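You operate a simulated robot arm through the tools that you are given. There is no shell and no other tool.

The job below is to be done with a simulated robot arm. You get a single attempt, and the scene is never put back.

TASK
Shut the bypass, vent the blue test pot, pump it to 2 bar.
Fine: close the vent before the water plunger is used; set the orange slider to 60.

The check looks at the end state, three seconds after you hand in, the way a careful person would. Anything else that was tipped, shoved, dropped, spilled or broken makes it a failure.

THE ROBOT
A 6-joint arm with a two-finger gripper, fixed in place. Base frame: the origin is on the floor under the middle of its stand, x ahead of it, y to its left, z up; the work surface is at about z = 800. Readings come in mm, degrees, newtons and seconds.
With the tool pointing down near the work surface it reaches from about 100 to 700 mm from the base axis. Its first joint turns from -66.0 to 66.0 degrees. Payload 2.45 kg.
Tool frame: the origin (TCP) lies between the finger pads and is the grasp point; the fingertips stand 30 mm ahead of it; z points along the fingers, y is the line along which they close. The gripper opens to 106 mm; its body begins 79 mm behind the TCP.
Orientation is told as [roll, pitch, yaw] about the base's x, y, z axes, in that order, counted from this pose: with the fingers straight down and closing along the base's y, the tool's x points along the base's -x, its y along +y and its z along -z.

THE INTERFACE
- The arm moves only by the tool apply_moves. Its argument "rows" is a list of rows, each an object of numbers (a shift or turn left out is 0, a gripper value left out holds the last): "gripper": the gripper command, from -1 (shut) to 1 (fully open), values between in proportion; "dx", "dy", "dz": the shift along the tool's x, y, z in mm; "wx", "wy", "wz": the turn, a rotation vector about the tool's x, y, z in degrees. In form: [{"gripper": .., "dx": .., "dy": .., "dz": .., "wx": .., "wy": .., "wz": ..}, ...]. A call has 1 to 20 rows; each row is the pose to reach, as a shift and turn from the pose commanded when the call began, along the tool's axes at that moment. Rows are played at 5 a second. More than 50 mm and 8.6 degrees between two rows, or a gripper value outside its range, and nothing of the call is played. Where a pose cannot be reached the arm comes as near as it can. A force on the tool above 80 N (or 10 N above the force at the start of the call, whichever is more), or a blocked arm, ends the call early, and 0.2 s more pass. Each finger travels about 153 mm/s and halts on what it meets, pressing with about 21 N; the grip force reading is that of the motor and also rises with nothing between the fingers. The clock runs only during rows and for 0.2 s after the last one: add rows that repeat a pose to give the fingers time. It gives the time, the measured TCP pose, the force on the tool (base axes), the opening and the grip force at its end, in the units of the frame above (readings bear some noise), with the torque about the TCP (base axes, N m) and any sound that the robot's microphone picked up.
- Cameras (640 x 400 px; columns grow to the right, rows downward): "scene" is fixed at [44.4, 405.5, 1401.6]; the picture's right is [-0.86, -0.50, 0.00], its down [-0.30, 0.51, -0.80] and it looks along [0.41, -0.70, -0.59] (base axes); focal length 357 px, centre (320, 200). "wrist" rides on the gripper at [76, -2, -106] in the tool frame; the picture's right is [0.02, 1.00, 0.00], its down [-0.78, 0.02, -0.62] and it looks along [-0.62, 0.01, 0.78] (tool axes); focal length 247 px, centre (320, 200). There is no depth. A picture from a camera that has moved, and an enlarged one, comes with that camera's place and axes in the base frame and with its lens.
- grab_frame(camera): a new picture of that camera. No time passes.
- close_up(camera, box): a new picture of the part [left, top, right, bottom] of that camera's present view, enlarged. No time passes.
- hand_in(): hands the job in; it is judged then, once.

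Nothing tells you positions but the pictures and the camera data. Unless the task says otherwise, let go and move clear before handing in.

The tools are called after "Request:" as a command line: name --argument value ..., lists and objects as JSON in quotes. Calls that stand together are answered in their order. apply_moves: Moves the arm, as the interface text tells. Its arguments: {"type":"object","properties":{"rows":{"type":"array"}},"required":["rows"]} The other tools are called the same way: grab_frame (camera) takes a picture; close_up (camera, box) takes an enlarged picture of a part of a camera's view; hand_in () hands the job in.

At the start:

```text
clock: 0.0
ee_pos: [303.7, -0.3, 1154.1]
tool_rot: [0.0, 0.0, -0.1]
wrist_force: [0.4, 0.9, 0.3]
moment: [0.02, -0.01, 0.01]
opening: 106.3
gripper_force: 0.0
```

scene: 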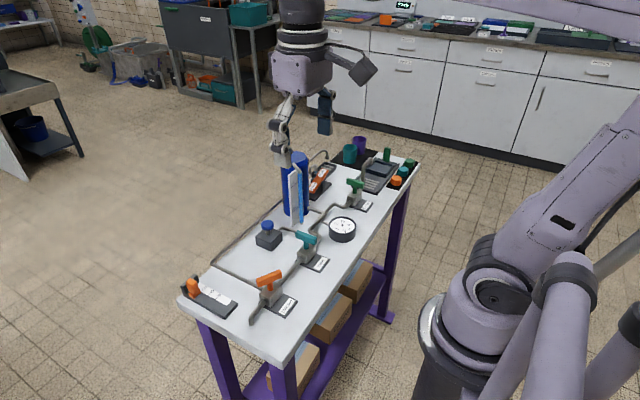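
wrist: 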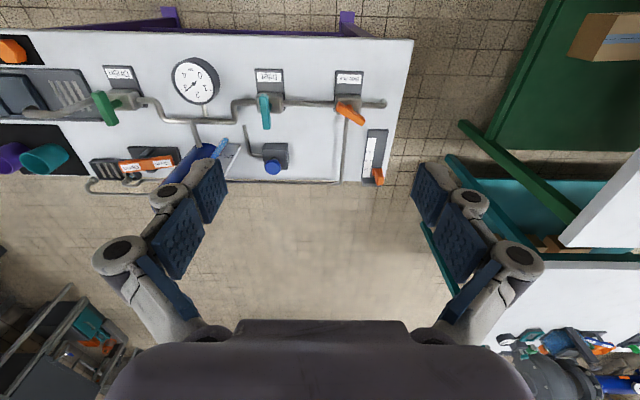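

I see a bench with pipework, several valves (orange, teal, green), a gauge, a blue pot, plungers and sliders. I'll first take enlarged pictures to read the labels.

Request:
close_up --camera "scene" --box '[170, 230, 330, 330]'

Request:
close_up --camera "scene" --box '[270, 140, 430, 240]'

Request:
close_up --camera "wrist" --box '[230, 50, 420, 190]'

Request:
close_up --camera "wrist" --box '[0, 30, 240, 210]'

```text
4.00 times, centred on (250, 280) of scene
camera zoom: at [44.4, 405.5, 1401.6], right [-0.86, -0.5, 0.0], down [-0.3, 0.51, -0.8], along [0.41, -0.7, -0.59], focal length 1426 px, centre (600, -120)
```

zoom: 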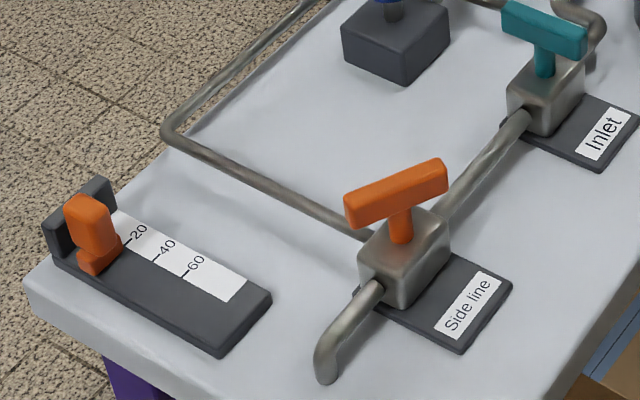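

```text
4.00 times, centred on (350, 190) of scene
camera zoom: at [44.4, 405.5, 1401.6], right [-0.86, -0.5, 0.0], down [-0.3, 0.51, -0.8], along [0.41, -0.7, -0.59], focal length 1426 px, centre (200, 240)
```

zoom: 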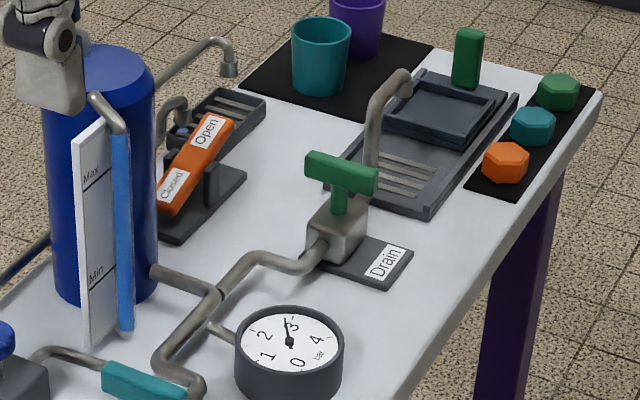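

```text
2.86 times, centred on (325, 120) of wrist
camera zoom: at [228.3, -2.4, 1261.6], right [-0.02, 1.0, 0.0], down [0.78, 0.02, 0.62], along [0.62, 0.01, -0.78], focal length 706 px, centre (306, 429)
```

zoom: 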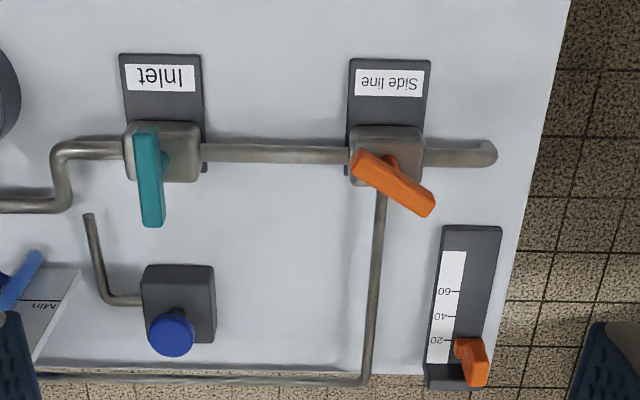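

```text
2.22 times, centred on (120, 120) of wrist
camera zoom: at [228.3, -2.4, 1261.6], right [-0.02, 1.0, 0.0], down [0.78, 0.02, 0.62], along [0.62, 0.01, -0.78], focal length 549 px, centre (764, 378)
```

zoom: 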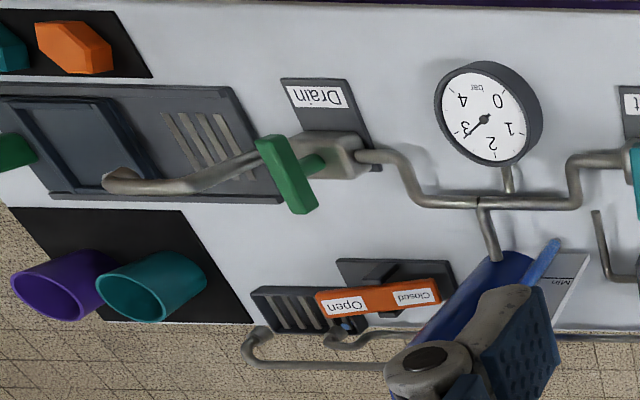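

I can make out the Side line (bypass) valve, Inlet, Drain, a blue plunger, an orange slider with a scale, and an Open/Closed rocker by the pot with the gauge near 2.8 bar. I'll zoom in on each of these to get the details.

Request:
close_up --camera "scene" --box '[180, 265, 244, 305]'

Request:
close_up --camera "scene" --box '[300, 145, 348, 175]'

Request:
close_up --camera "scene" --box '[300, 165, 348, 195]'

Request:
close_up --camera "scene" --box '[322, 210, 362, 245]'

Request:
close_up --camera "scene" --box '[245, 210, 325, 260]'

Request:
close_up --camera "wrist" --box '[80, 150, 240, 250]'

Request:
close_up --camera "wrist" --box '[150, 50, 246, 110]'

Request:
close_up --camera "wrist" --box '[0, 60, 128, 140]'

```text
10.00 times, centred on (212, 285) of scene
camera zoom: at [44.4, 405.5, 1401.6], right [-0.86, -0.5, 0.0], down [-0.3, 0.51, -0.8], along [0.41, -0.7, -0.59], focal length 3566 px, centre (1400, -650)
```

zoom: 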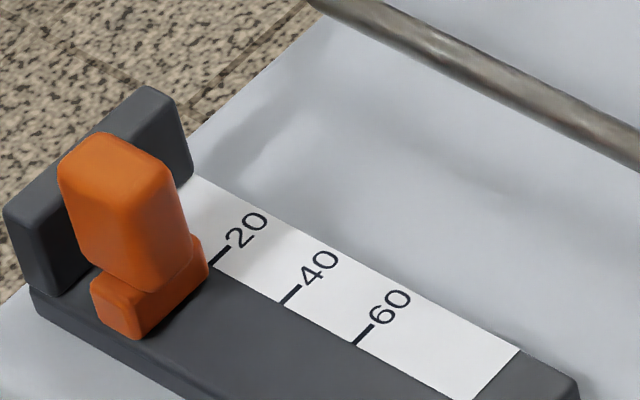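

```text
13.33 times, centred on (324, 160) of scene
camera zoom: at [44.4, 405.5, 1401.6], right [-0.86, -0.5, 0.0], down [-0.3, 0.51, -0.8], along [0.41, -0.7, -0.59], focal length 4754 px, centre (267, 733)
```

zoom: 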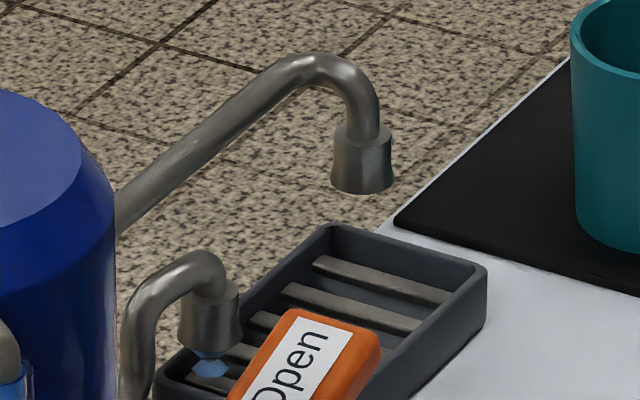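

```text
13.33 times, centred on (324, 180) of scene
camera zoom: at [44.4, 405.5, 1401.6], right [-0.86, -0.5, 0.0], down [-0.3, 0.51, -0.8], along [0.41, -0.7, -0.59], focal length 4754 px, centre (267, 467)
```

zoom: 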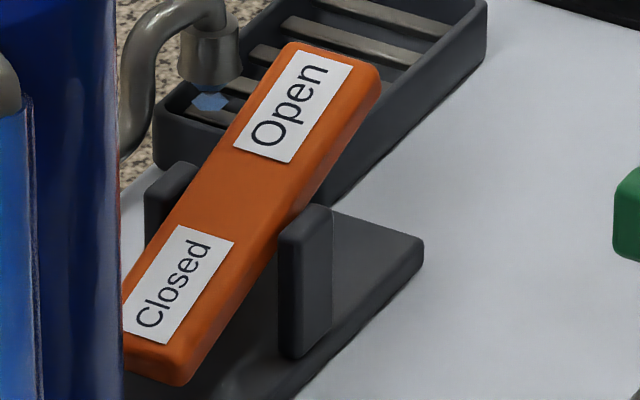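

```text
11.43 times, centred on (342, 228) of scene
camera zoom: at [44.4, 405.5, 1401.6], right [-0.86, -0.5, 0.0], down [-0.3, 0.51, -0.8], along [0.41, -0.7, -0.59], focal length 4075 px, centre (69, -114)
```

zoom: 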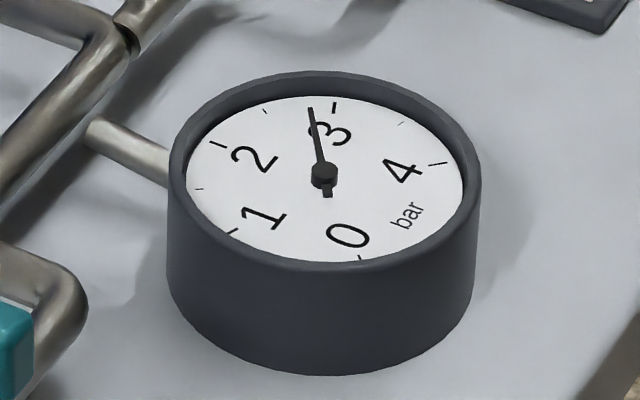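

```text
8.00 times, centred on (285, 235) of scene
camera zoom: at [44.4, 405.5, 1401.6], right [-0.86, -0.5, 0.0], down [-0.3, 0.51, -0.8], along [0.41, -0.7, -0.59], focal length 2852 px, centre (600, -80)
```

zoom: 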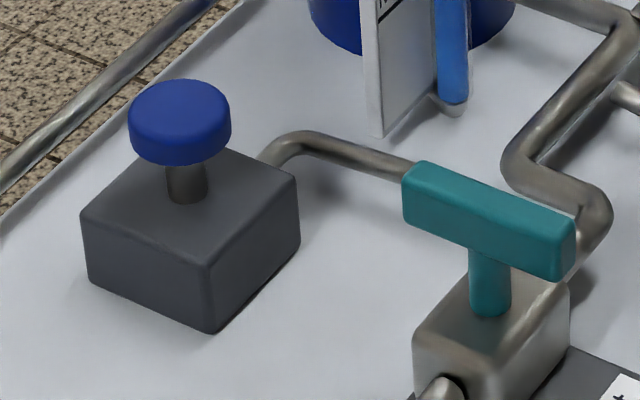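

```text
4.00 times, centred on (160, 200) of wrist
camera zoom: at [228.3, -2.4, 1261.6], right [-0.02, 1.0, 0.0], down [0.78, 0.02, 0.62], along [0.62, 0.01, -0.78], focal length 988 px, centre (960, 200)
```

zoom: 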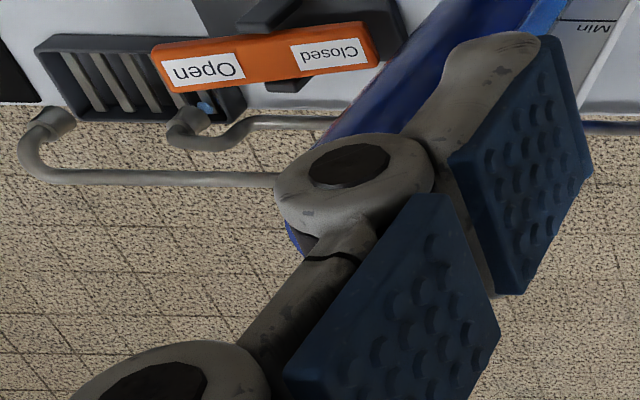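

```text
6.67 times, centred on (198, 80) of wrist
camera zoom: at [228.3, -2.4, 1261.6], right [-0.02, 1.0, 0.0], down [0.78, 0.02, 0.62], along [0.62, 0.01, -0.78], focal length 1646 px, centre (1133, 1000)
```

zoom: 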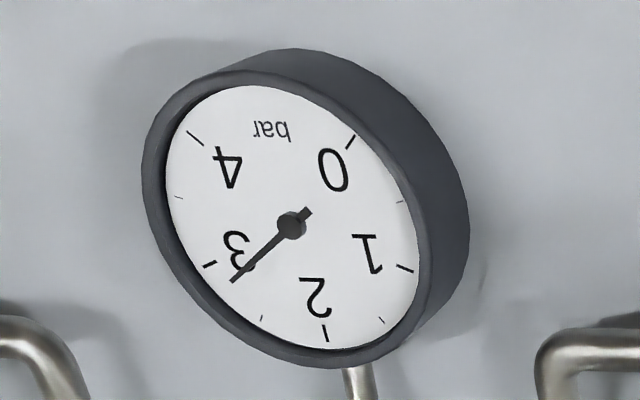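

```text
5.00 times, centred on (64, 100) of wrist
camera zoom: at [228.3, -2.4, 1261.6], right [-0.02, 1.0, 0.0], down [0.78, 0.02, 0.62], along [0.62, 0.01, -0.78], focal length 1235 px, centre (1600, 700)
```

zoom: 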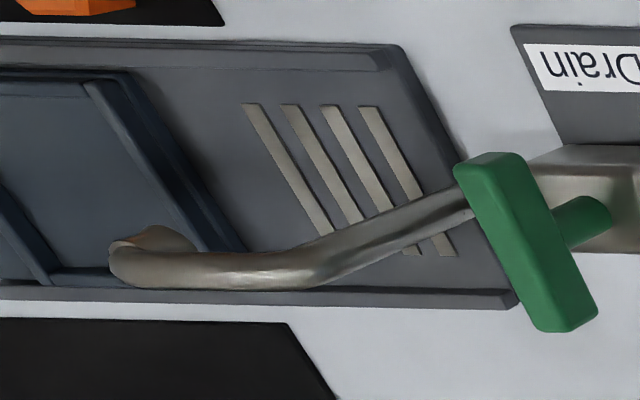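

The bypass (Side line) handle is turned part way and water shows at the short spout, while Inlet and Drain handles lie across the pipe. I'll lower the arm over the near part of the bench for a closer look.

Request:
apply_moves --rows '[{"gripper": 1, "dx": 15, "dy": -15, "dz": 38}, {"gripper": 1, "dx": 30, "dy": -30, "dz": 76}, {"gripper": 1, "dx": 42, "dy": -45, "dz": 112}, {"gripper": 1, "dx": 54, "dy": -60, "dz": 144}, {"gripper": 1, "dx": 54, "dy": -60, "dz": 144}]'

Request:
grab_frame --camera "wrist"

Request:
grab_frame --camera "scene"

```text
clock: 1.2
ee_pos: [251.0, -59.9, 1008.7]
tool_rot: [0.0, 0.0, 0.0]
wrist_force: [-0.4, 0.0, 0.2]
moment: [0.02, -0.03, 0.01]
opening: 106.2
gripper_force: 0.2
```

```text
taken
camera wrist: at [174.7, -63.4, 1116.5], right [-0.02, 1.0, 0.0], down [0.78, 0.02, 0.62], along [0.62, 0.01, -0.78], focal length 247 px, centre (320, 200)
```

wrist: 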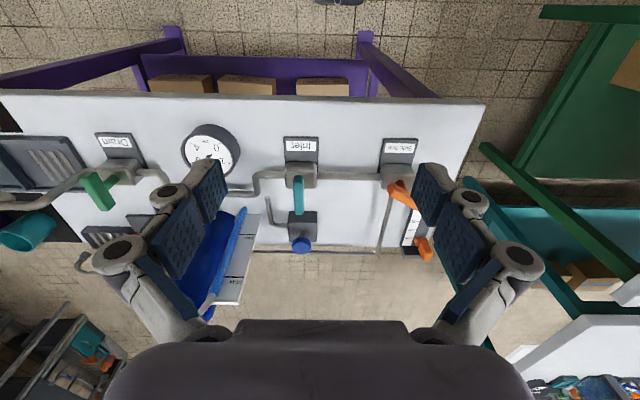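

```text
taken
```

scene: 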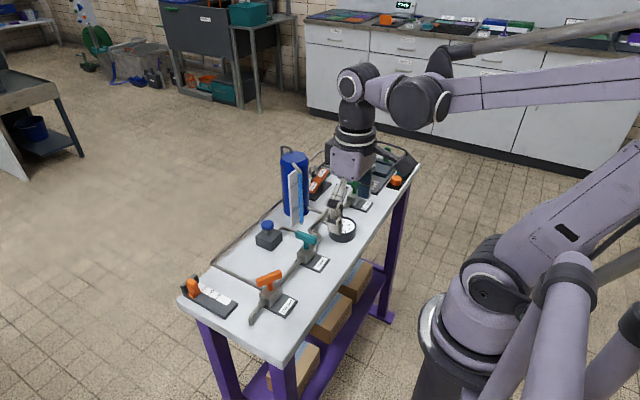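

The arm is now at about (251, -60, 1009), clear of everything. I'll zoom in on the valves, the plunger pipe, the slider and the rocker.

Request:
close_up --camera "wrist" --box '[240, 130, 368, 260]'

Request:
close_up --camera "wrist" --box '[360, 130, 456, 260]'

Request:
close_up --camera "wrist" --box '[60, 190, 190, 275]'

Request:
close_up --camera "scene" --box '[250, 260, 314, 300]'

```text
3.08 times, centred on (304, 195) of wrist
camera zoom: at [174.7, -63.4, 1116.5], right [-0.02, 1.0, 0.0], down [0.78, 0.02, 0.62], along [0.62, 0.01, -0.78], focal length 760 px, centre (369, 215)
```

zoom: 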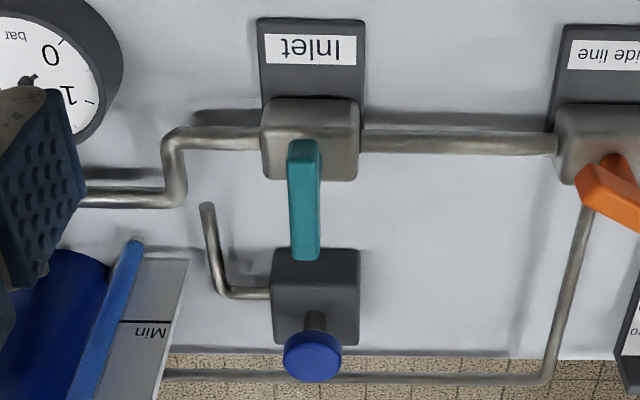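

```text
3.08 times, centred on (408, 195) of wrist
camera zoom: at [174.7, -63.4, 1116.5], right [-0.02, 1.0, 0.0], down [0.78, 0.02, 0.62], along [0.62, 0.01, -0.78], focal length 760 px, centre (49, 215)
```

zoom: 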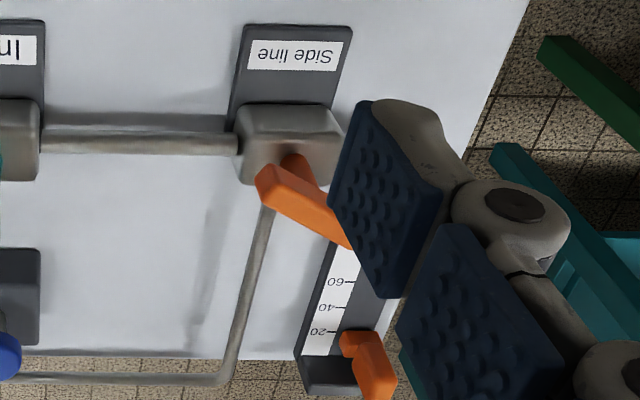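

```text
4.71 times, centred on (125, 232) of wrist
camera zoom: at [174.7, -63.4, 1116.5], right [-0.02, 1.0, 0.0], down [0.78, 0.02, 0.62], along [0.62, 0.01, -0.78], focal length 1162 px, centre (1238, 47)
```

zoom: 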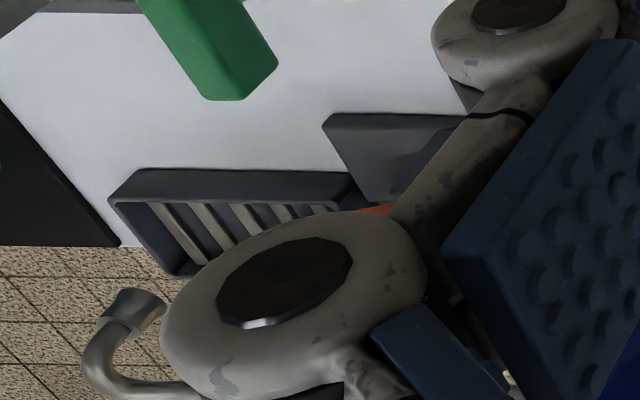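

```text
10.00 times, centred on (282, 280) of scene
camera zoom: at [44.4, 405.5, 1401.6], right [-0.86, -0.5, 0.0], down [-0.3, 0.51, -0.8], along [0.41, -0.7, -0.59], focal length 3566 px, centre (700, -600)
```

zoom: 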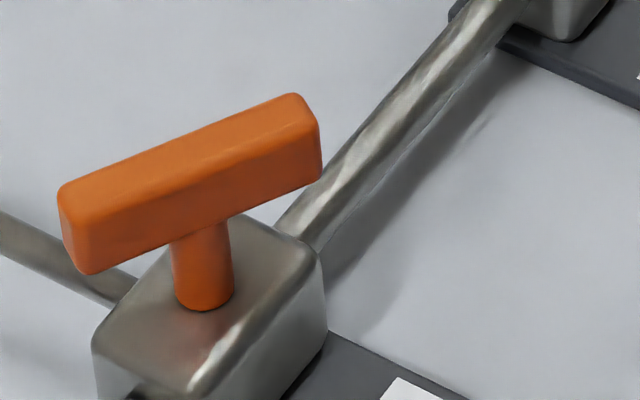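

The Side line handle is centred near (366, 48), its top near z ≈ 880, and it is turned about 58° from x, while the other two valves lie along x (shut). I'll move above it with the gripper turned to match and check the alignment.

Request:
apply_moves --rows '[{"gripper": 0.1, "dx": -14, "dy": 13, "dz": 5, "wz": -7}, {"gripper": 0.1, "dx": -28, "dy": 27, "dz": 10, "wz": -14}, {"gripper": 0.1, "dx": -43, "dy": 40, "dz": 15, "wz": -21}, {"gripper": 0.1, "dx": -57, "dy": 54, "dz": 20, "wz": -28}, {"gripper": 0.1, "dx": -72, "dy": 67, "dz": 25, "wz": -35}, {"gripper": 0.1, "dx": -86, "dy": 81, "dz": 30, "wz": -42}, {"gripper": 0.1, "dx": -100, "dy": 94, "dz": 35, "wz": -50}, {"gripper": 0.1, "dx": -115, "dy": 108, "dz": 39, "wz": -58}, {"gripper": 0.1, "dx": -115, "dy": 108, "dz": 39, "wz": -58}, {"gripper": 0.1, "dx": -115, "dy": 108, "dz": 39, "wz": -58}]'

Request:
grab_frame --camera "wrist"

Request:
grab_frame --camera "scene"

Request:
close_up --camera "scene" --box '[270, 140, 366, 200]'

```text
clock: 3.4
ee_pos: [366.9, 48.4, 972.7]
tool_rot: [0.1, 0.0, 58.0]
wrist_force: [-1.2, 0.4, -0.3]
moment: [-0.03, -0.03, 0.0]
opening: 58.3
gripper_force: 0.0
```

```text
taken
camera wrist: at [327.1, -17.9, 1079.7], right [-0.86, 0.51, 0.0], down [0.4, 0.67, 0.62], along [0.32, 0.53, -0.78], focal length 247 px, centre (320, 200)
```

wrist: 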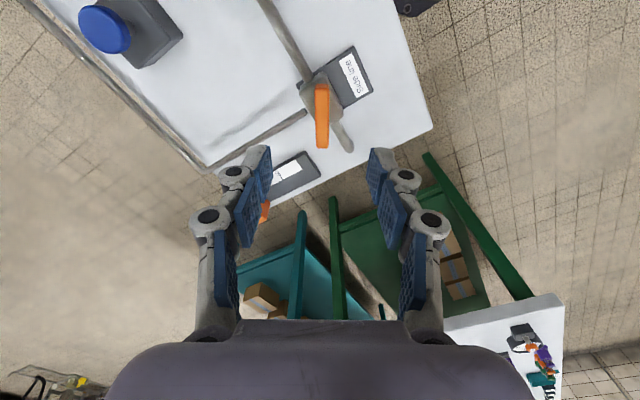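

```text
taken
```

scene: 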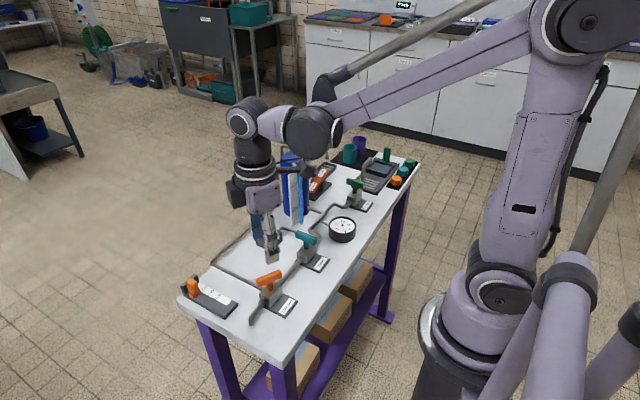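

```text
6.67 times, centred on (318, 170) of scene
camera zoom: at [44.4, 405.5, 1401.6], right [-0.86, -0.5, 0.0], down [-0.3, 0.51, -0.8], along [0.41, -0.7, -0.59], focal length 2377 px, centre (333, 400)
```

zoom: 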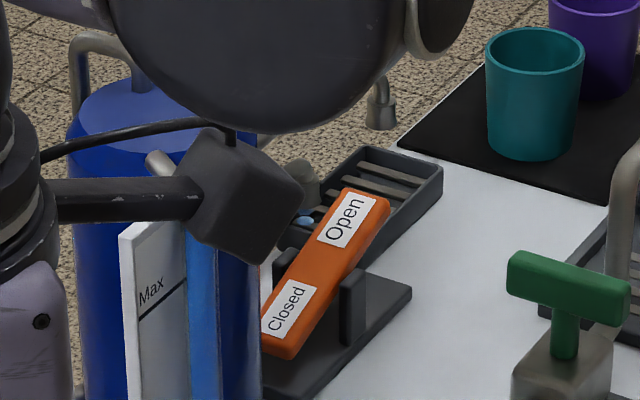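

The gripper is at (367, 48, 973) with yaw 58°, and the handle looks nearly parallel to the fingers. I'll zoom in to confirm the centring.

Request:
close_up --camera "wrist" --box '[270, 60, 390, 170]'

Request:
close_up --camera "scene" --box '[230, 240, 326, 300]'

```text
3.64 times, centred on (330, 115) of wrist
camera zoom: at [327.1, -17.9, 1079.7], right [-0.86, 0.51, 0.0], down [0.4, 0.67, 0.62], along [0.32, 0.53, -0.78], focal length 898 px, centre (284, 509)
```

zoom: 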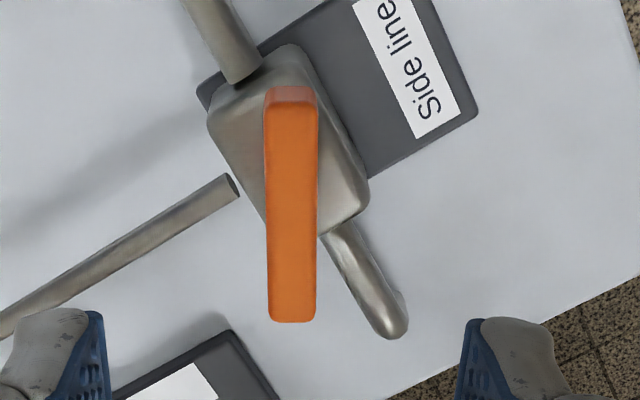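

```text
6.67 times, centred on (278, 270) of scene
camera zoom: at [44.4, 405.5, 1401.6], right [-0.86, -0.5, 0.0], down [-0.3, 0.51, -0.8], along [0.41, -0.7, -0.59], focal length 2377 px, centre (600, -267)
```

zoom: 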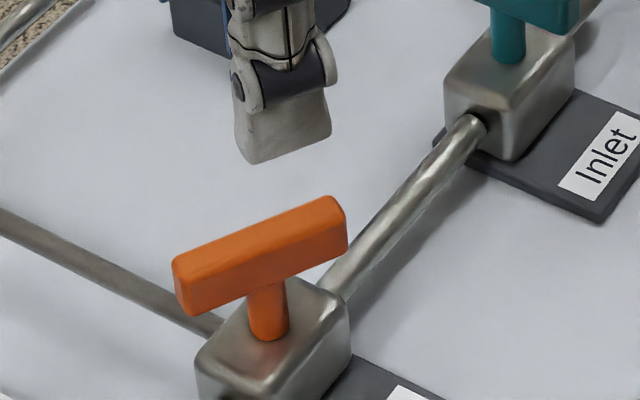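

The handle's top centre comes out at about (366, 48.5, 871), which is right under the tool axis. I'll go down 98 mm and then grip it.

Request:
apply_moves --rows '[{"gripper": 0.1, "dz": 30}, {"gripper": 0.1, "dz": 60}, {"gripper": 0.1, "dz": 80}, {"gripper": 0.1, "dz": 98}, {"gripper": 0.1, "dz": 98}]'

Request:
grab_frame --camera "wrist"

Request:
close_up --camera "scene" --box '[230, 240, 326, 300]'

```text
clock: 4.6
ee_pos: [366.8, 48.8, 872.6]
tool_rot: [0.0, 0.0, 58.1]
wrist_force: [-0.2, 0.8, 0.3]
moment: [0.02, -0.04, 0.01]
opening: 58.1
gripper_force: 0.1
```

```text
taken
camera wrist: at [326.6, -18.1, 981.3], right [-0.86, 0.51, 0.0], down [0.4, 0.67, 0.62], along [0.32, 0.53, -0.78], focal length 247 px, centre (320, 200)
```

wrist: 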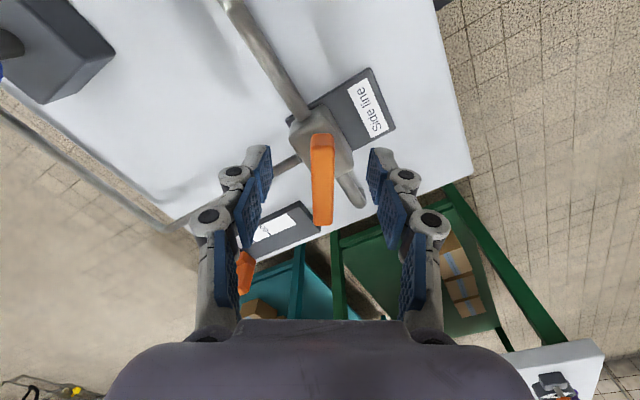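

```text
6.67 times, centred on (278, 270) of scene
camera zoom: at [44.4, 405.5, 1401.6], right [-0.86, -0.5, 0.0], down [-0.3, 0.51, -0.8], along [0.41, -0.7, -0.59], focal length 2377 px, centre (600, -267)
```

zoom: 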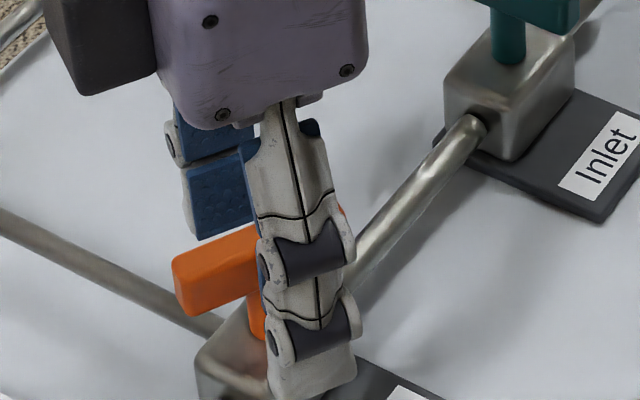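

The handle sits between the fingers, centred within a couple of millimetres. I'll close the gripper on it now.

Request:
apply_moves --rows '[{"gripper": -0.4}, {"gripper": -0.8}, {"gripper": -1}, {"gripper": -1}, {"gripper": -1}]'

Request:
grab_frame --camera "wrist"

```text
clock: 5.8
ee_pos: [364.5, 49.7, 874.3]
tool_rot: [0.1, -0.1, 58.0]
wrist_force: [-14.1, 10.2, -12.5]
moment: [0.28, 0.26, 0.04]
opening: 11.5
gripper_force: 38.3
```

```text
taken
camera wrist: at [325.7, -17.4, 981.4], right [-0.86, 0.51, 0.0], down [0.4, 0.67, 0.62], along [0.32, 0.54, -0.78], focal length 247 px, centre (320, 200)
```

wrist: 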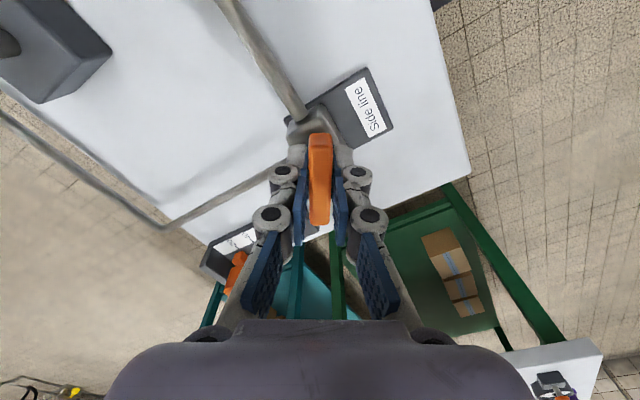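

The gripper holds the bypass handle (opening 11.5 mm) with a small side load, so the stem is about 2 mm to one side. I'll re-centre by 2 mm and turn the first half toward the shut position.

Request:
apply_moves --rows '[{"gripper": -1, "dy": 2}, {"gripper": -1, "dy": 2, "wz": 5}, {"gripper": -1, "dy": 2, "wz": 10}, {"gripper": -1, "dy": 2, "wz": 15}, {"gripper": -1, "dy": 2, "wz": 20}, {"gripper": -1, "dy": 2, "wz": 25}, {"gripper": -1, "dy": 2, "wz": 29}]'

Request:
grab_frame --camera "wrist"

Request:
close_up --camera "scene" --box '[270, 140, 366, 200]'

```text
clock: 7.4
ee_pos: [363.9, 49.1, 873.7]
tool_rot: [0.0, -0.1, 28.9]
wrist_force: [-6.5, 9.6, 40.1]
moment: [0.16, 0.36, 0.03]
opening: 11.5
gripper_force: 38.4
```

```text
taken
camera wrist: at [297.9, 10.2, 981.2], right [-0.5, 0.86, 0.0], down [0.68, 0.39, 0.62], along [0.54, 0.31, -0.78], focal length 247 px, centre (320, 200)
```

wrist: 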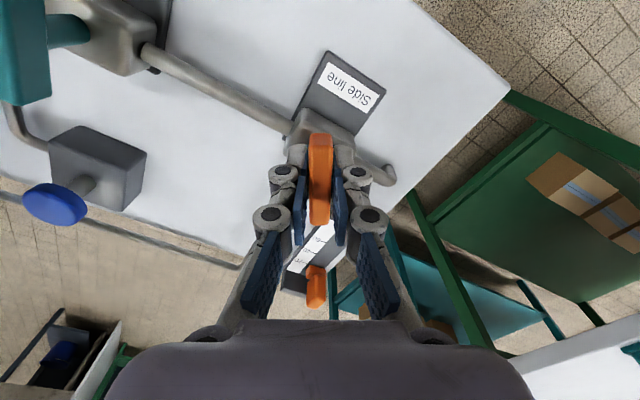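

```text
6.67 times, centred on (318, 170) of scene
camera zoom: at [43.8, 405.6, 1401.6], right [-0.86, -0.5, 0.0], down [-0.3, 0.51, -0.81], along [0.41, -0.7, -0.59], focal length 2377 px, centre (333, 400)
```

zoom: 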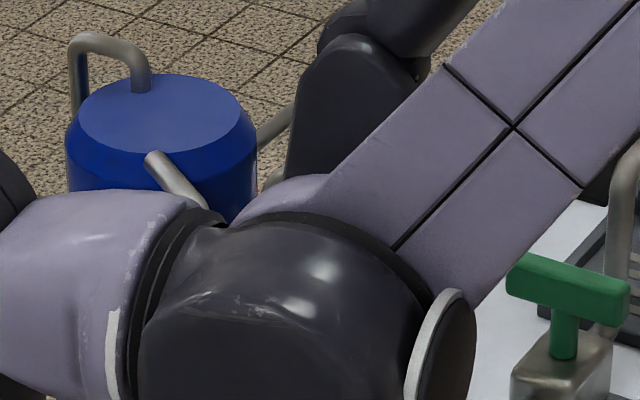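

The handle follows the turn, now at about 29° from shut, with some vertical load building. I'll ease up by 2 mm and finish the turn.

Request:
apply_moves --rows '[{"gripper": -1, "dz": -2}, {"gripper": -1, "dz": -2, "wz": 6}, {"gripper": -1, "dz": -2, "wz": 12}, {"gripper": -1, "dz": -2, "wz": 18}, {"gripper": -1, "dz": -2, "wz": 24}, {"gripper": -1, "dz": -2, "wz": 29}, {"gripper": -1, "dz": -2, "wz": 29}]'

Request:
grab_frame --camera "wrist"

Request:
grab_frame --camera "scene"

```text
clock: 9.0
ee_pos: [365.5, 49.8, 874.3]
tool_rot: [0.1, 0.0, -0.1]
wrist_force: [-5.1, 13.0, -34.6]
moment: [0.21, 0.29, 0.02]
opening: 11.6
gripper_force: 38.4
```

```text
taken
camera wrist: at [287.9, 47.4, 982.8], right [-0.02, 1.0, 0.0], down [0.78, 0.01, 0.62], along [0.62, 0.01, -0.78], focal length 247 px, centre (320, 200)
```

wrist: 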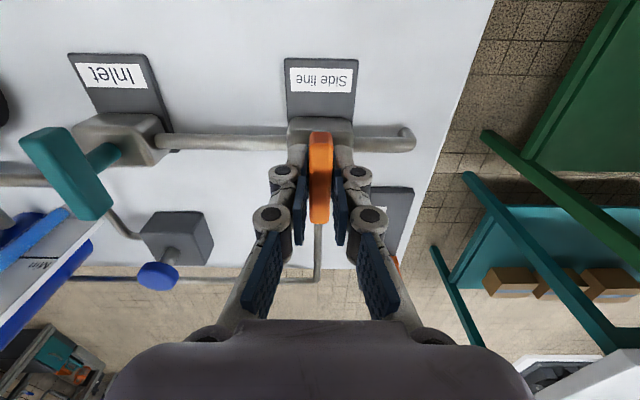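

```text
taken
```

scene: 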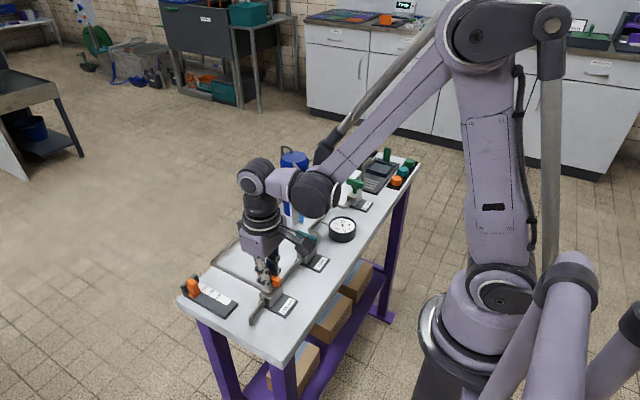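

The Side line handle now lies along x like the other valves. I'll release it, rise straight up, and check the spout for flow.

Request:
apply_moves --rows '[{"gripper": -0.6}, {"gripper": -0.3}, {"gripper": 0.1}, {"gripper": 0.1}, {"gripper": 0.1, "dz": -30}, {"gripper": 0.1, "dz": -70}, {"gripper": 0.1, "dz": -110}, {"gripper": 0.1, "dz": -150}, {"gripper": 0.1, "dz": -150}]'

Request:
grab_frame --camera "wrist"

Request:
grab_frame --camera "scene"

Request:
close_up --camera "scene" --box '[240, 250, 304, 300]'

Request:
close_up --camera "scene" --box '[270, 140, 366, 200]'

Request:
close_up --camera "scene" --box '[322, 210, 362, 245]'

```text
clock: 11.0
ee_pos: [366.8, 49.1, 1023.2]
tool_rot: [0.0, 0.0, 0.1]
wrist_force: [0.9, 0.4, -0.4]
moment: [-0.01, -0.01, 0.0]
opening: 58.2
gripper_force: 0.0
```

```text
taken
camera wrist: at [289.8, 47.5, 1131.6], right [-0.02, 1.0, 0.0], down [0.78, 0.02, 0.62], along [0.62, 0.01, -0.78], focal length 247 px, centre (320, 200)
```

wrist: 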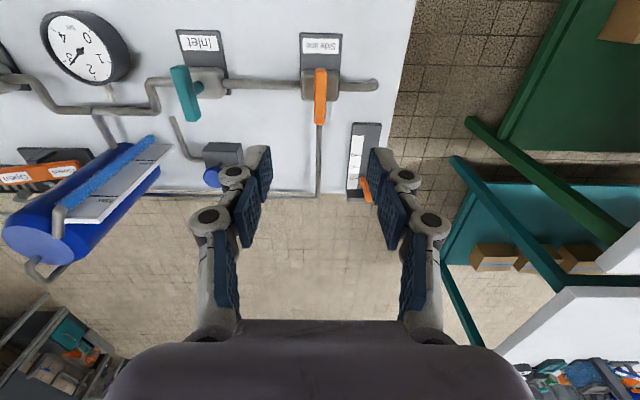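

```text
taken
```

scene: 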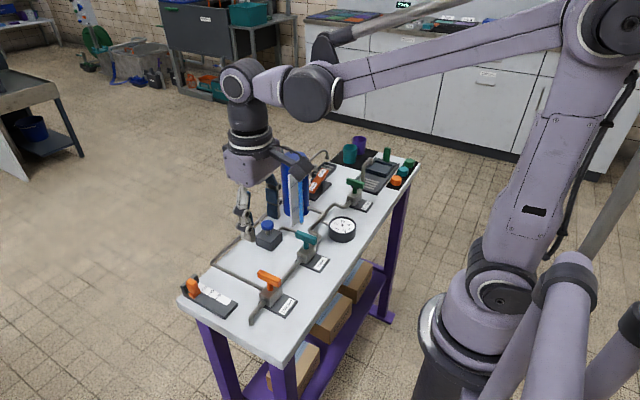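

```text
8.00 times, centred on (272, 275) of scene
camera zoom: at [44.4, 405.5, 1401.6], right [-0.86, -0.5, 0.0], down [-0.3, 0.51, -0.8], along [0.41, -0.7, -0.59], focal length 2852 px, centre (704, -400)
```

zoom: 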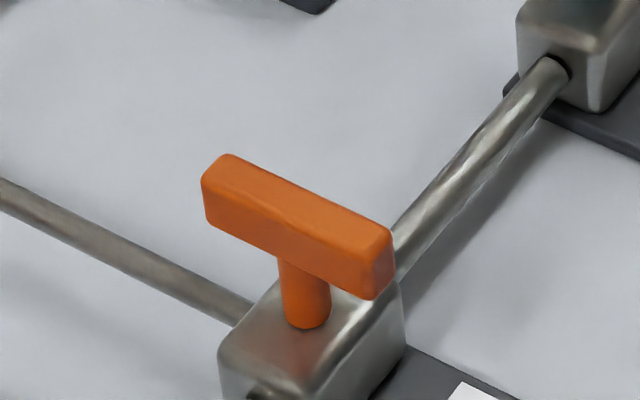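

```text
6.67 times, centred on (318, 170) of scene
camera zoom: at [44.4, 405.5, 1401.6], right [-0.86, -0.5, 0.0], down [-0.3, 0.51, -0.8], along [0.41, -0.7, -0.59], focal length 2377 px, centre (333, 400)
```

zoom: 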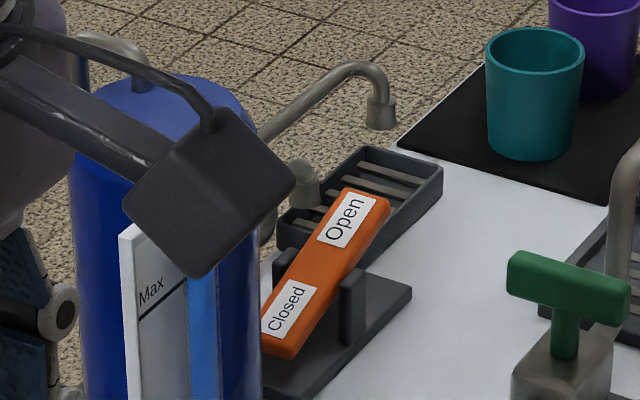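

```text
11.43 times, centred on (342, 228) of scene
camera zoom: at [44.4, 405.5, 1401.6], right [-0.86, -0.5, 0.0], down [-0.3, 0.51, -0.8], along [0.41, -0.7, -0.59], focal length 4075 px, centre (69, -114)
```

zoom: 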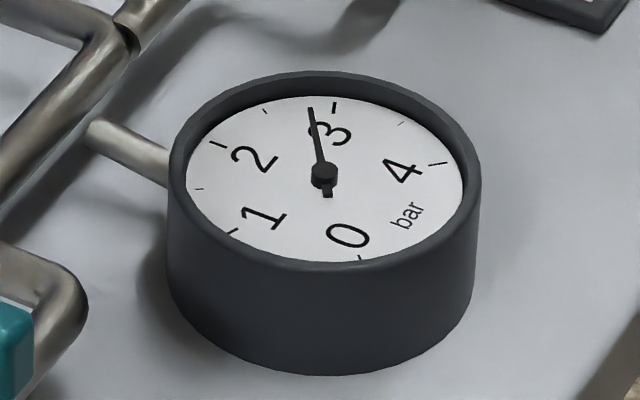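

The drip at the short spout has stopped, so the bypass is shut, and the gauge still reads about 2.8. Next I'll move above the orange slider near (509, 122) to measure it.

Request:
apply_moves --rows '[{"gripper": 0.1, "dx": -24, "dy": 18, "dz": 15}, {"gripper": 0.1, "dx": -47, "dy": 37, "dz": 30}, {"gripper": 0.1, "dx": -70, "dy": 55, "dz": 46}, {"gripper": 0.1, "dx": -93, "dy": 73, "dz": 62}, {"gripper": 0.1, "dx": -93, "dy": 73, "dz": 62}]'

Request:
grab_frame --camera "wrist"

Request:
close_up --camera "wrist" --box '[260, 70, 380, 170]'

Request:
close_up --camera "scene" --box '[180, 265, 244, 305]'

```text
clock: 12.2
ee_pos: [458.3, 122.2, 961.1]
tool_rot: [0.0, 0.0, 0.0]
wrist_force: [0.6, 0.1, -0.1]
moment: [0.02, -0.03, 0.01]
opening: 58.3
gripper_force: 0.0
```

```text
taken
camera wrist: at [381.4, 120.4, 1069.2], right [-0.02, 1.0, 0.0], down [0.78, 0.02, 0.62], along [0.62, 0.01, -0.78], focal length 247 px, centre (320, 200)
```

wrist: 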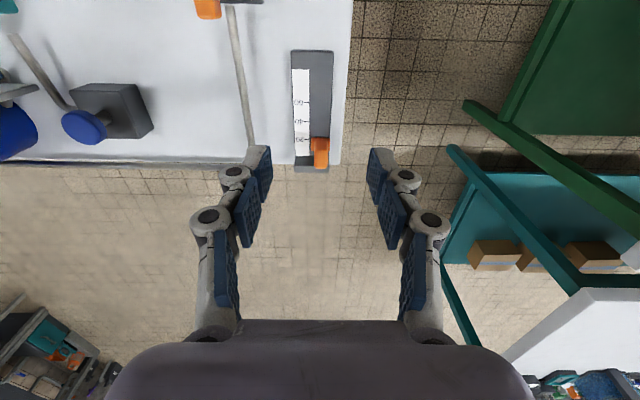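

```text
4.00 times, centred on (320, 120) of wrist
camera zoom: at [381.4, 120.4, 1069.2], right [-0.02, 1.0, 0.0], down [0.78, 0.02, 0.62], along [0.62, 0.01, -0.78], focal length 988 px, centre (320, 520)
```

zoom: 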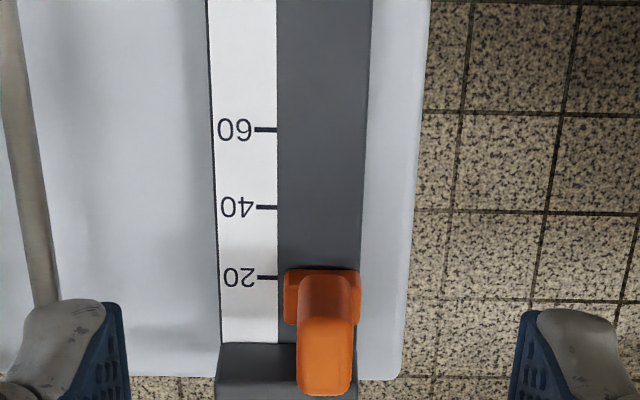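

```text
10.00 times, centred on (212, 285) of scene
camera zoom: at [44.4, 405.5, 1401.6], right [-0.86, -0.5, 0.0], down [-0.3, 0.51, -0.8], along [0.41, -0.7, -0.59], focal length 3566 px, centre (1400, -650)
```

zoom: 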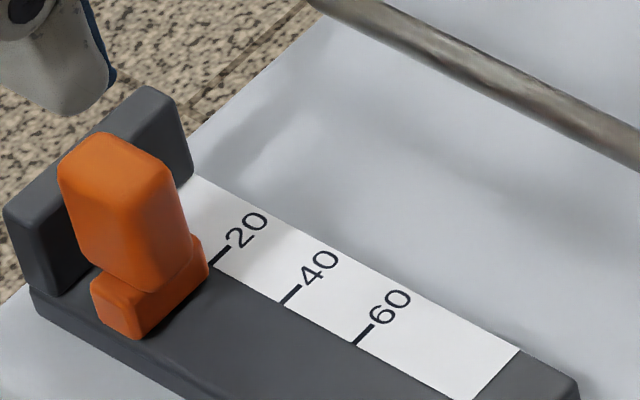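

The scale marks 20/40/60 come out 20 mm apart, near x = 500, 480 and 460, and the carriage sits near 15. I'll zoom further to see which feature of the carriage is the pointer.

Request:
close_up --camera "wrist" --box '[300, 130, 348, 175]'

Request:
close_up --camera "scene" --box '[184, 272, 212, 302]'

Request:
close_up --camera "wrist" --box '[280, 40, 350, 120]'

```text
8.89 times, centred on (324, 152) of wrist
camera zoom: at [381.4, 120.4, 1069.2], right [-0.02, 1.0, 0.0], down [0.78, 0.02, 0.62], along [0.62, 0.01, -0.78], focal length 2195 px, centre (284, 622)
```

zoom: 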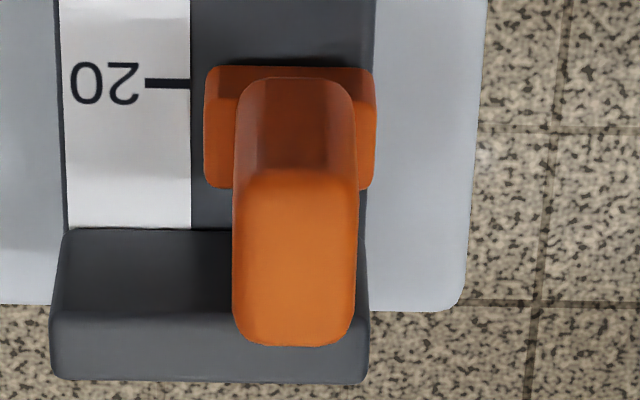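

```text
13.33 times, centred on (198, 287) of scene
camera zoom: at [44.4, 405.5, 1401.6], right [-0.86, -0.5, 0.0], down [-0.3, 0.51, -0.8], along [0.41, -0.7, -0.59], focal length 4754 px, centre (1947, -960)
```

zoom: 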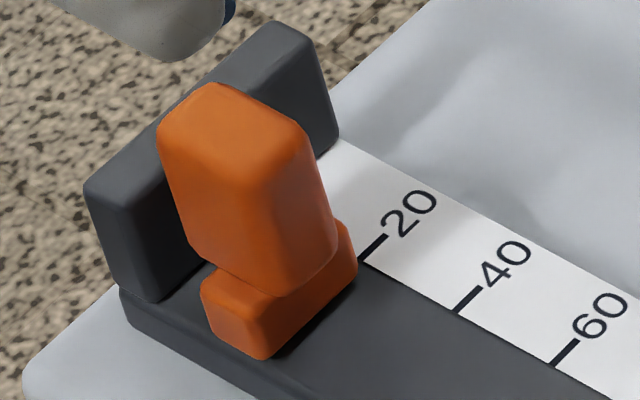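

```text
5.00 times, centred on (315, 80) of wrist
camera zoom: at [381.4, 120.4, 1069.2], right [-0.02, 1.0, 0.0], down [0.78, 0.02, 0.62], along [0.62, 0.01, -0.78], focal length 1235 px, centre (345, 800)
```

zoom: 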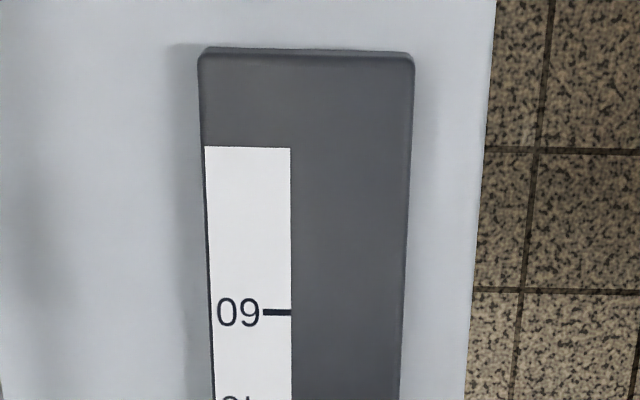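

The carriage spans x ≈ 497.5–509.6 (centre ≈ 503.5, reading about 16), with its post top near z ≈ 850 at y ≈ 123. I'll go above the post and lower the open fingers around it.

Request:
apply_moves --rows '[{"gripper": 0, "dx": -23, "dy": 0.6}, {"gripper": 0, "dx": -46, "dy": 0.6}, {"gripper": 0, "dx": -46, "dy": 0.6, "dz": 35}, {"gripper": 0, "dx": -46, "dy": 0.6, "dz": 70}, {"gripper": 0, "dx": -46, "dy": 0.6, "dz": 90}, {"gripper": 0, "dx": -46, "dy": 0.6, "dz": 105}, {"gripper": 0, "dx": -46, "dy": 0.6, "dz": 105}]'

Request:
grab_frame --camera "wrist"

Request:
close_up --camera "scene" --box '[160, 250, 256, 310]'

```text
clock: 13.8
ee_pos: [503.8, 122.8, 856.4]
tool_rot: [0.0, 0.0, 0.1]
wrist_force: [-0.4, -0.5, -0.6]
moment: [-0.02, -0.03, 0.02]
opening: 53.0
gripper_force: 0.0
```

```text
taken
camera wrist: at [427.3, 120.2, 964.2], right [-0.02, 1.0, 0.0], down [0.78, 0.02, 0.62], along [0.62, 0.01, -0.78], focal length 247 px, centre (320, 200)
```

wrist: 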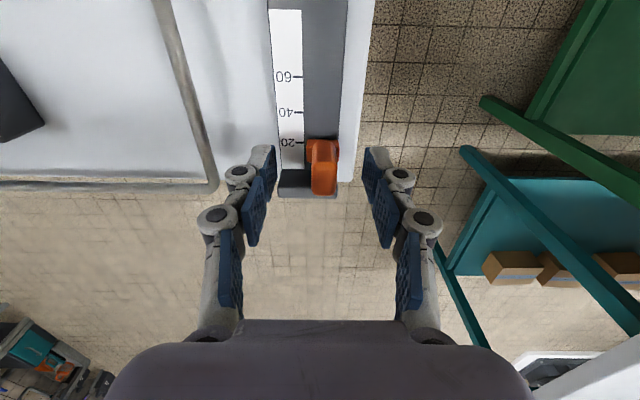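

```text
6.67 times, centred on (208, 280) of scene
camera zoom: at [44.4, 405.5, 1401.6], right [-0.86, -0.5, 0.0], down [-0.3, 0.51, -0.8], along [0.41, -0.7, -0.59], focal length 2377 px, centre (1067, -333)
```

zoom: 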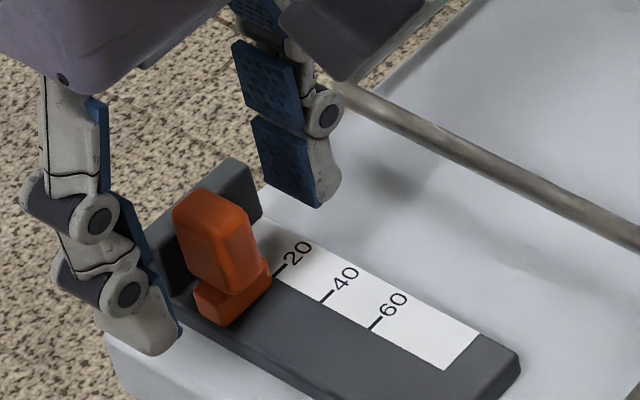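

The fingers flank the slider post evenly. I'll close on it.

Request:
apply_moves --rows '[{"gripper": -0.4}, {"gripper": -0.75}, {"gripper": -1}, {"gripper": -1}, {"gripper": -1}]'

Request:
close_up --camera "wrist" --box '[260, 60, 388, 220]'

Request:
close_up --camera "scene" --box '[160, 250, 256, 310]'

```text
clock: 15.0
ee_pos: [503.0, 124.2, 857.1]
tool_rot: [0.2, 0.0, 0.1]
wrist_force: [0.7, 19.2, -6.3]
moment: [0.44, -0.21, -0.04]
opening: 13.1
gripper_force: 39.5
```

```text
2.50 times, centred on (324, 140) of wrist
camera zoom: at [427.2, 121.7, 964.3], right [-0.02, 1.0, 0.0], down [0.78, 0.02, 0.62], along [0.62, 0.02, -0.78], focal length 617 px, centre (310, 350)
```

zoom: 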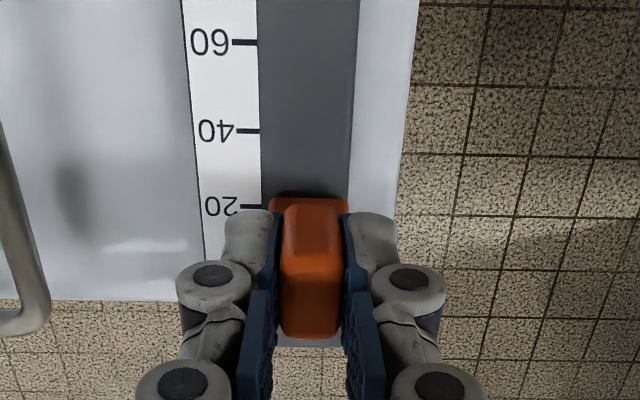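

```text
6.67 times, centred on (208, 280) of scene
camera zoom: at [44.5, 405.9, 1401.5], right [-0.86, -0.5, 0.0], down [-0.3, 0.51, -0.81], along [0.41, -0.7, -0.59], focal length 2377 px, centre (1067, -333)
```

zoom: 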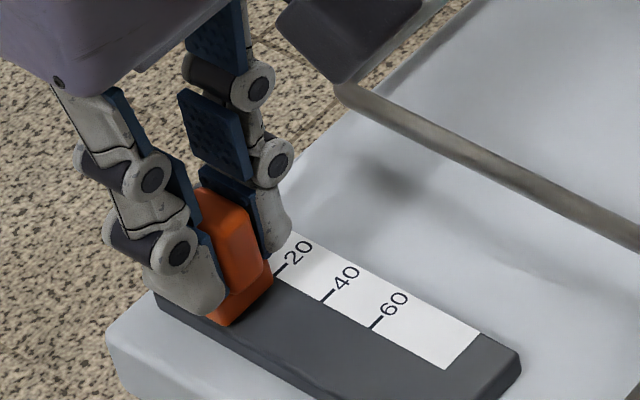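

The post is gripped (opening 13 mm) with about 19 N of side load, so I'll shift 2 mm in y and then slide it toward 60, which is about 44 mm toward the robot.

Request:
apply_moves --rows '[{"gripper": -1, "dy": 2}, {"gripper": -1, "dy": 2, "dx": 8}, {"gripper": -1, "dy": 2, "dx": 16}, {"gripper": -1, "dy": 2, "dx": 24}, {"gripper": -1, "dy": 2, "dx": 32}, {"gripper": -1, "dy": 2, "dx": 38}, {"gripper": -1, "dy": 2, "dx": 43}, {"gripper": -1, "dy": 2, "dx": 43}]'

Request:
close_up --camera "wrist" --box '[260, 60, 388, 220]'

Request:
close_up --camera "scene" --box '[190, 265, 254, 315]'

```text
clock: 16.8
ee_pos: [459.9, 125.2, 857.7]
tool_rot: [-0.1, 0.1, 0.0]
wrist_force: [1.0, 5.5, -29.7]
moment: [0.13, 0.04, 0.03]
opening: 13.3
gripper_force: 39.4
```

```text
2.50 times, centred on (324, 140) of wrist
camera zoom: at [384.1, 122.7, 965.8], right [-0.02, 1.0, 0.0], down [0.78, 0.02, 0.62], along [0.62, 0.01, -0.78], focal length 617 px, centre (310, 350)
```

zoom: 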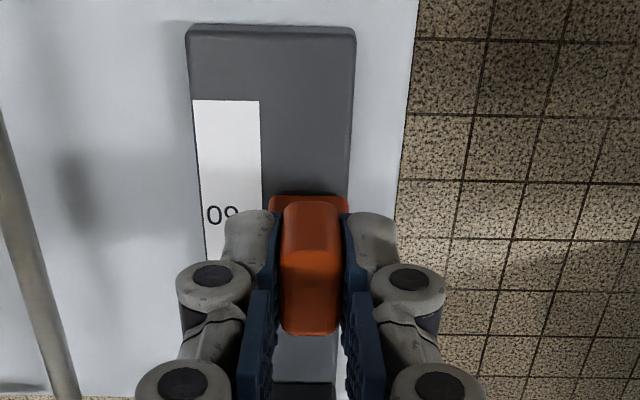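

```text
8.00 times, centred on (222, 290) of scene
camera zoom: at [44.9, 405.7, 1401.5], right [-0.86, -0.5, 0.0], down [-0.3, 0.51, -0.8], along [0.4, -0.7, -0.59], focal length 2852 px, centre (1104, -520)
```

zoom: 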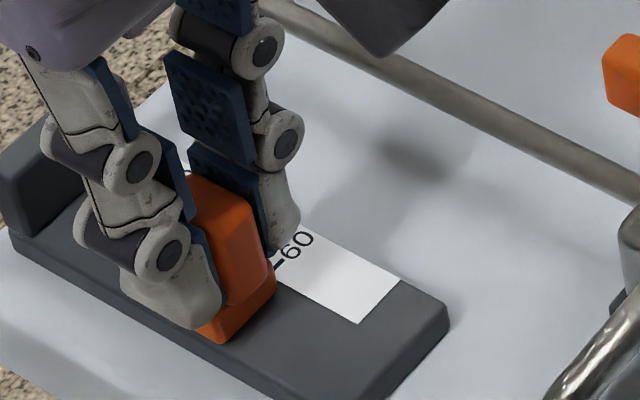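

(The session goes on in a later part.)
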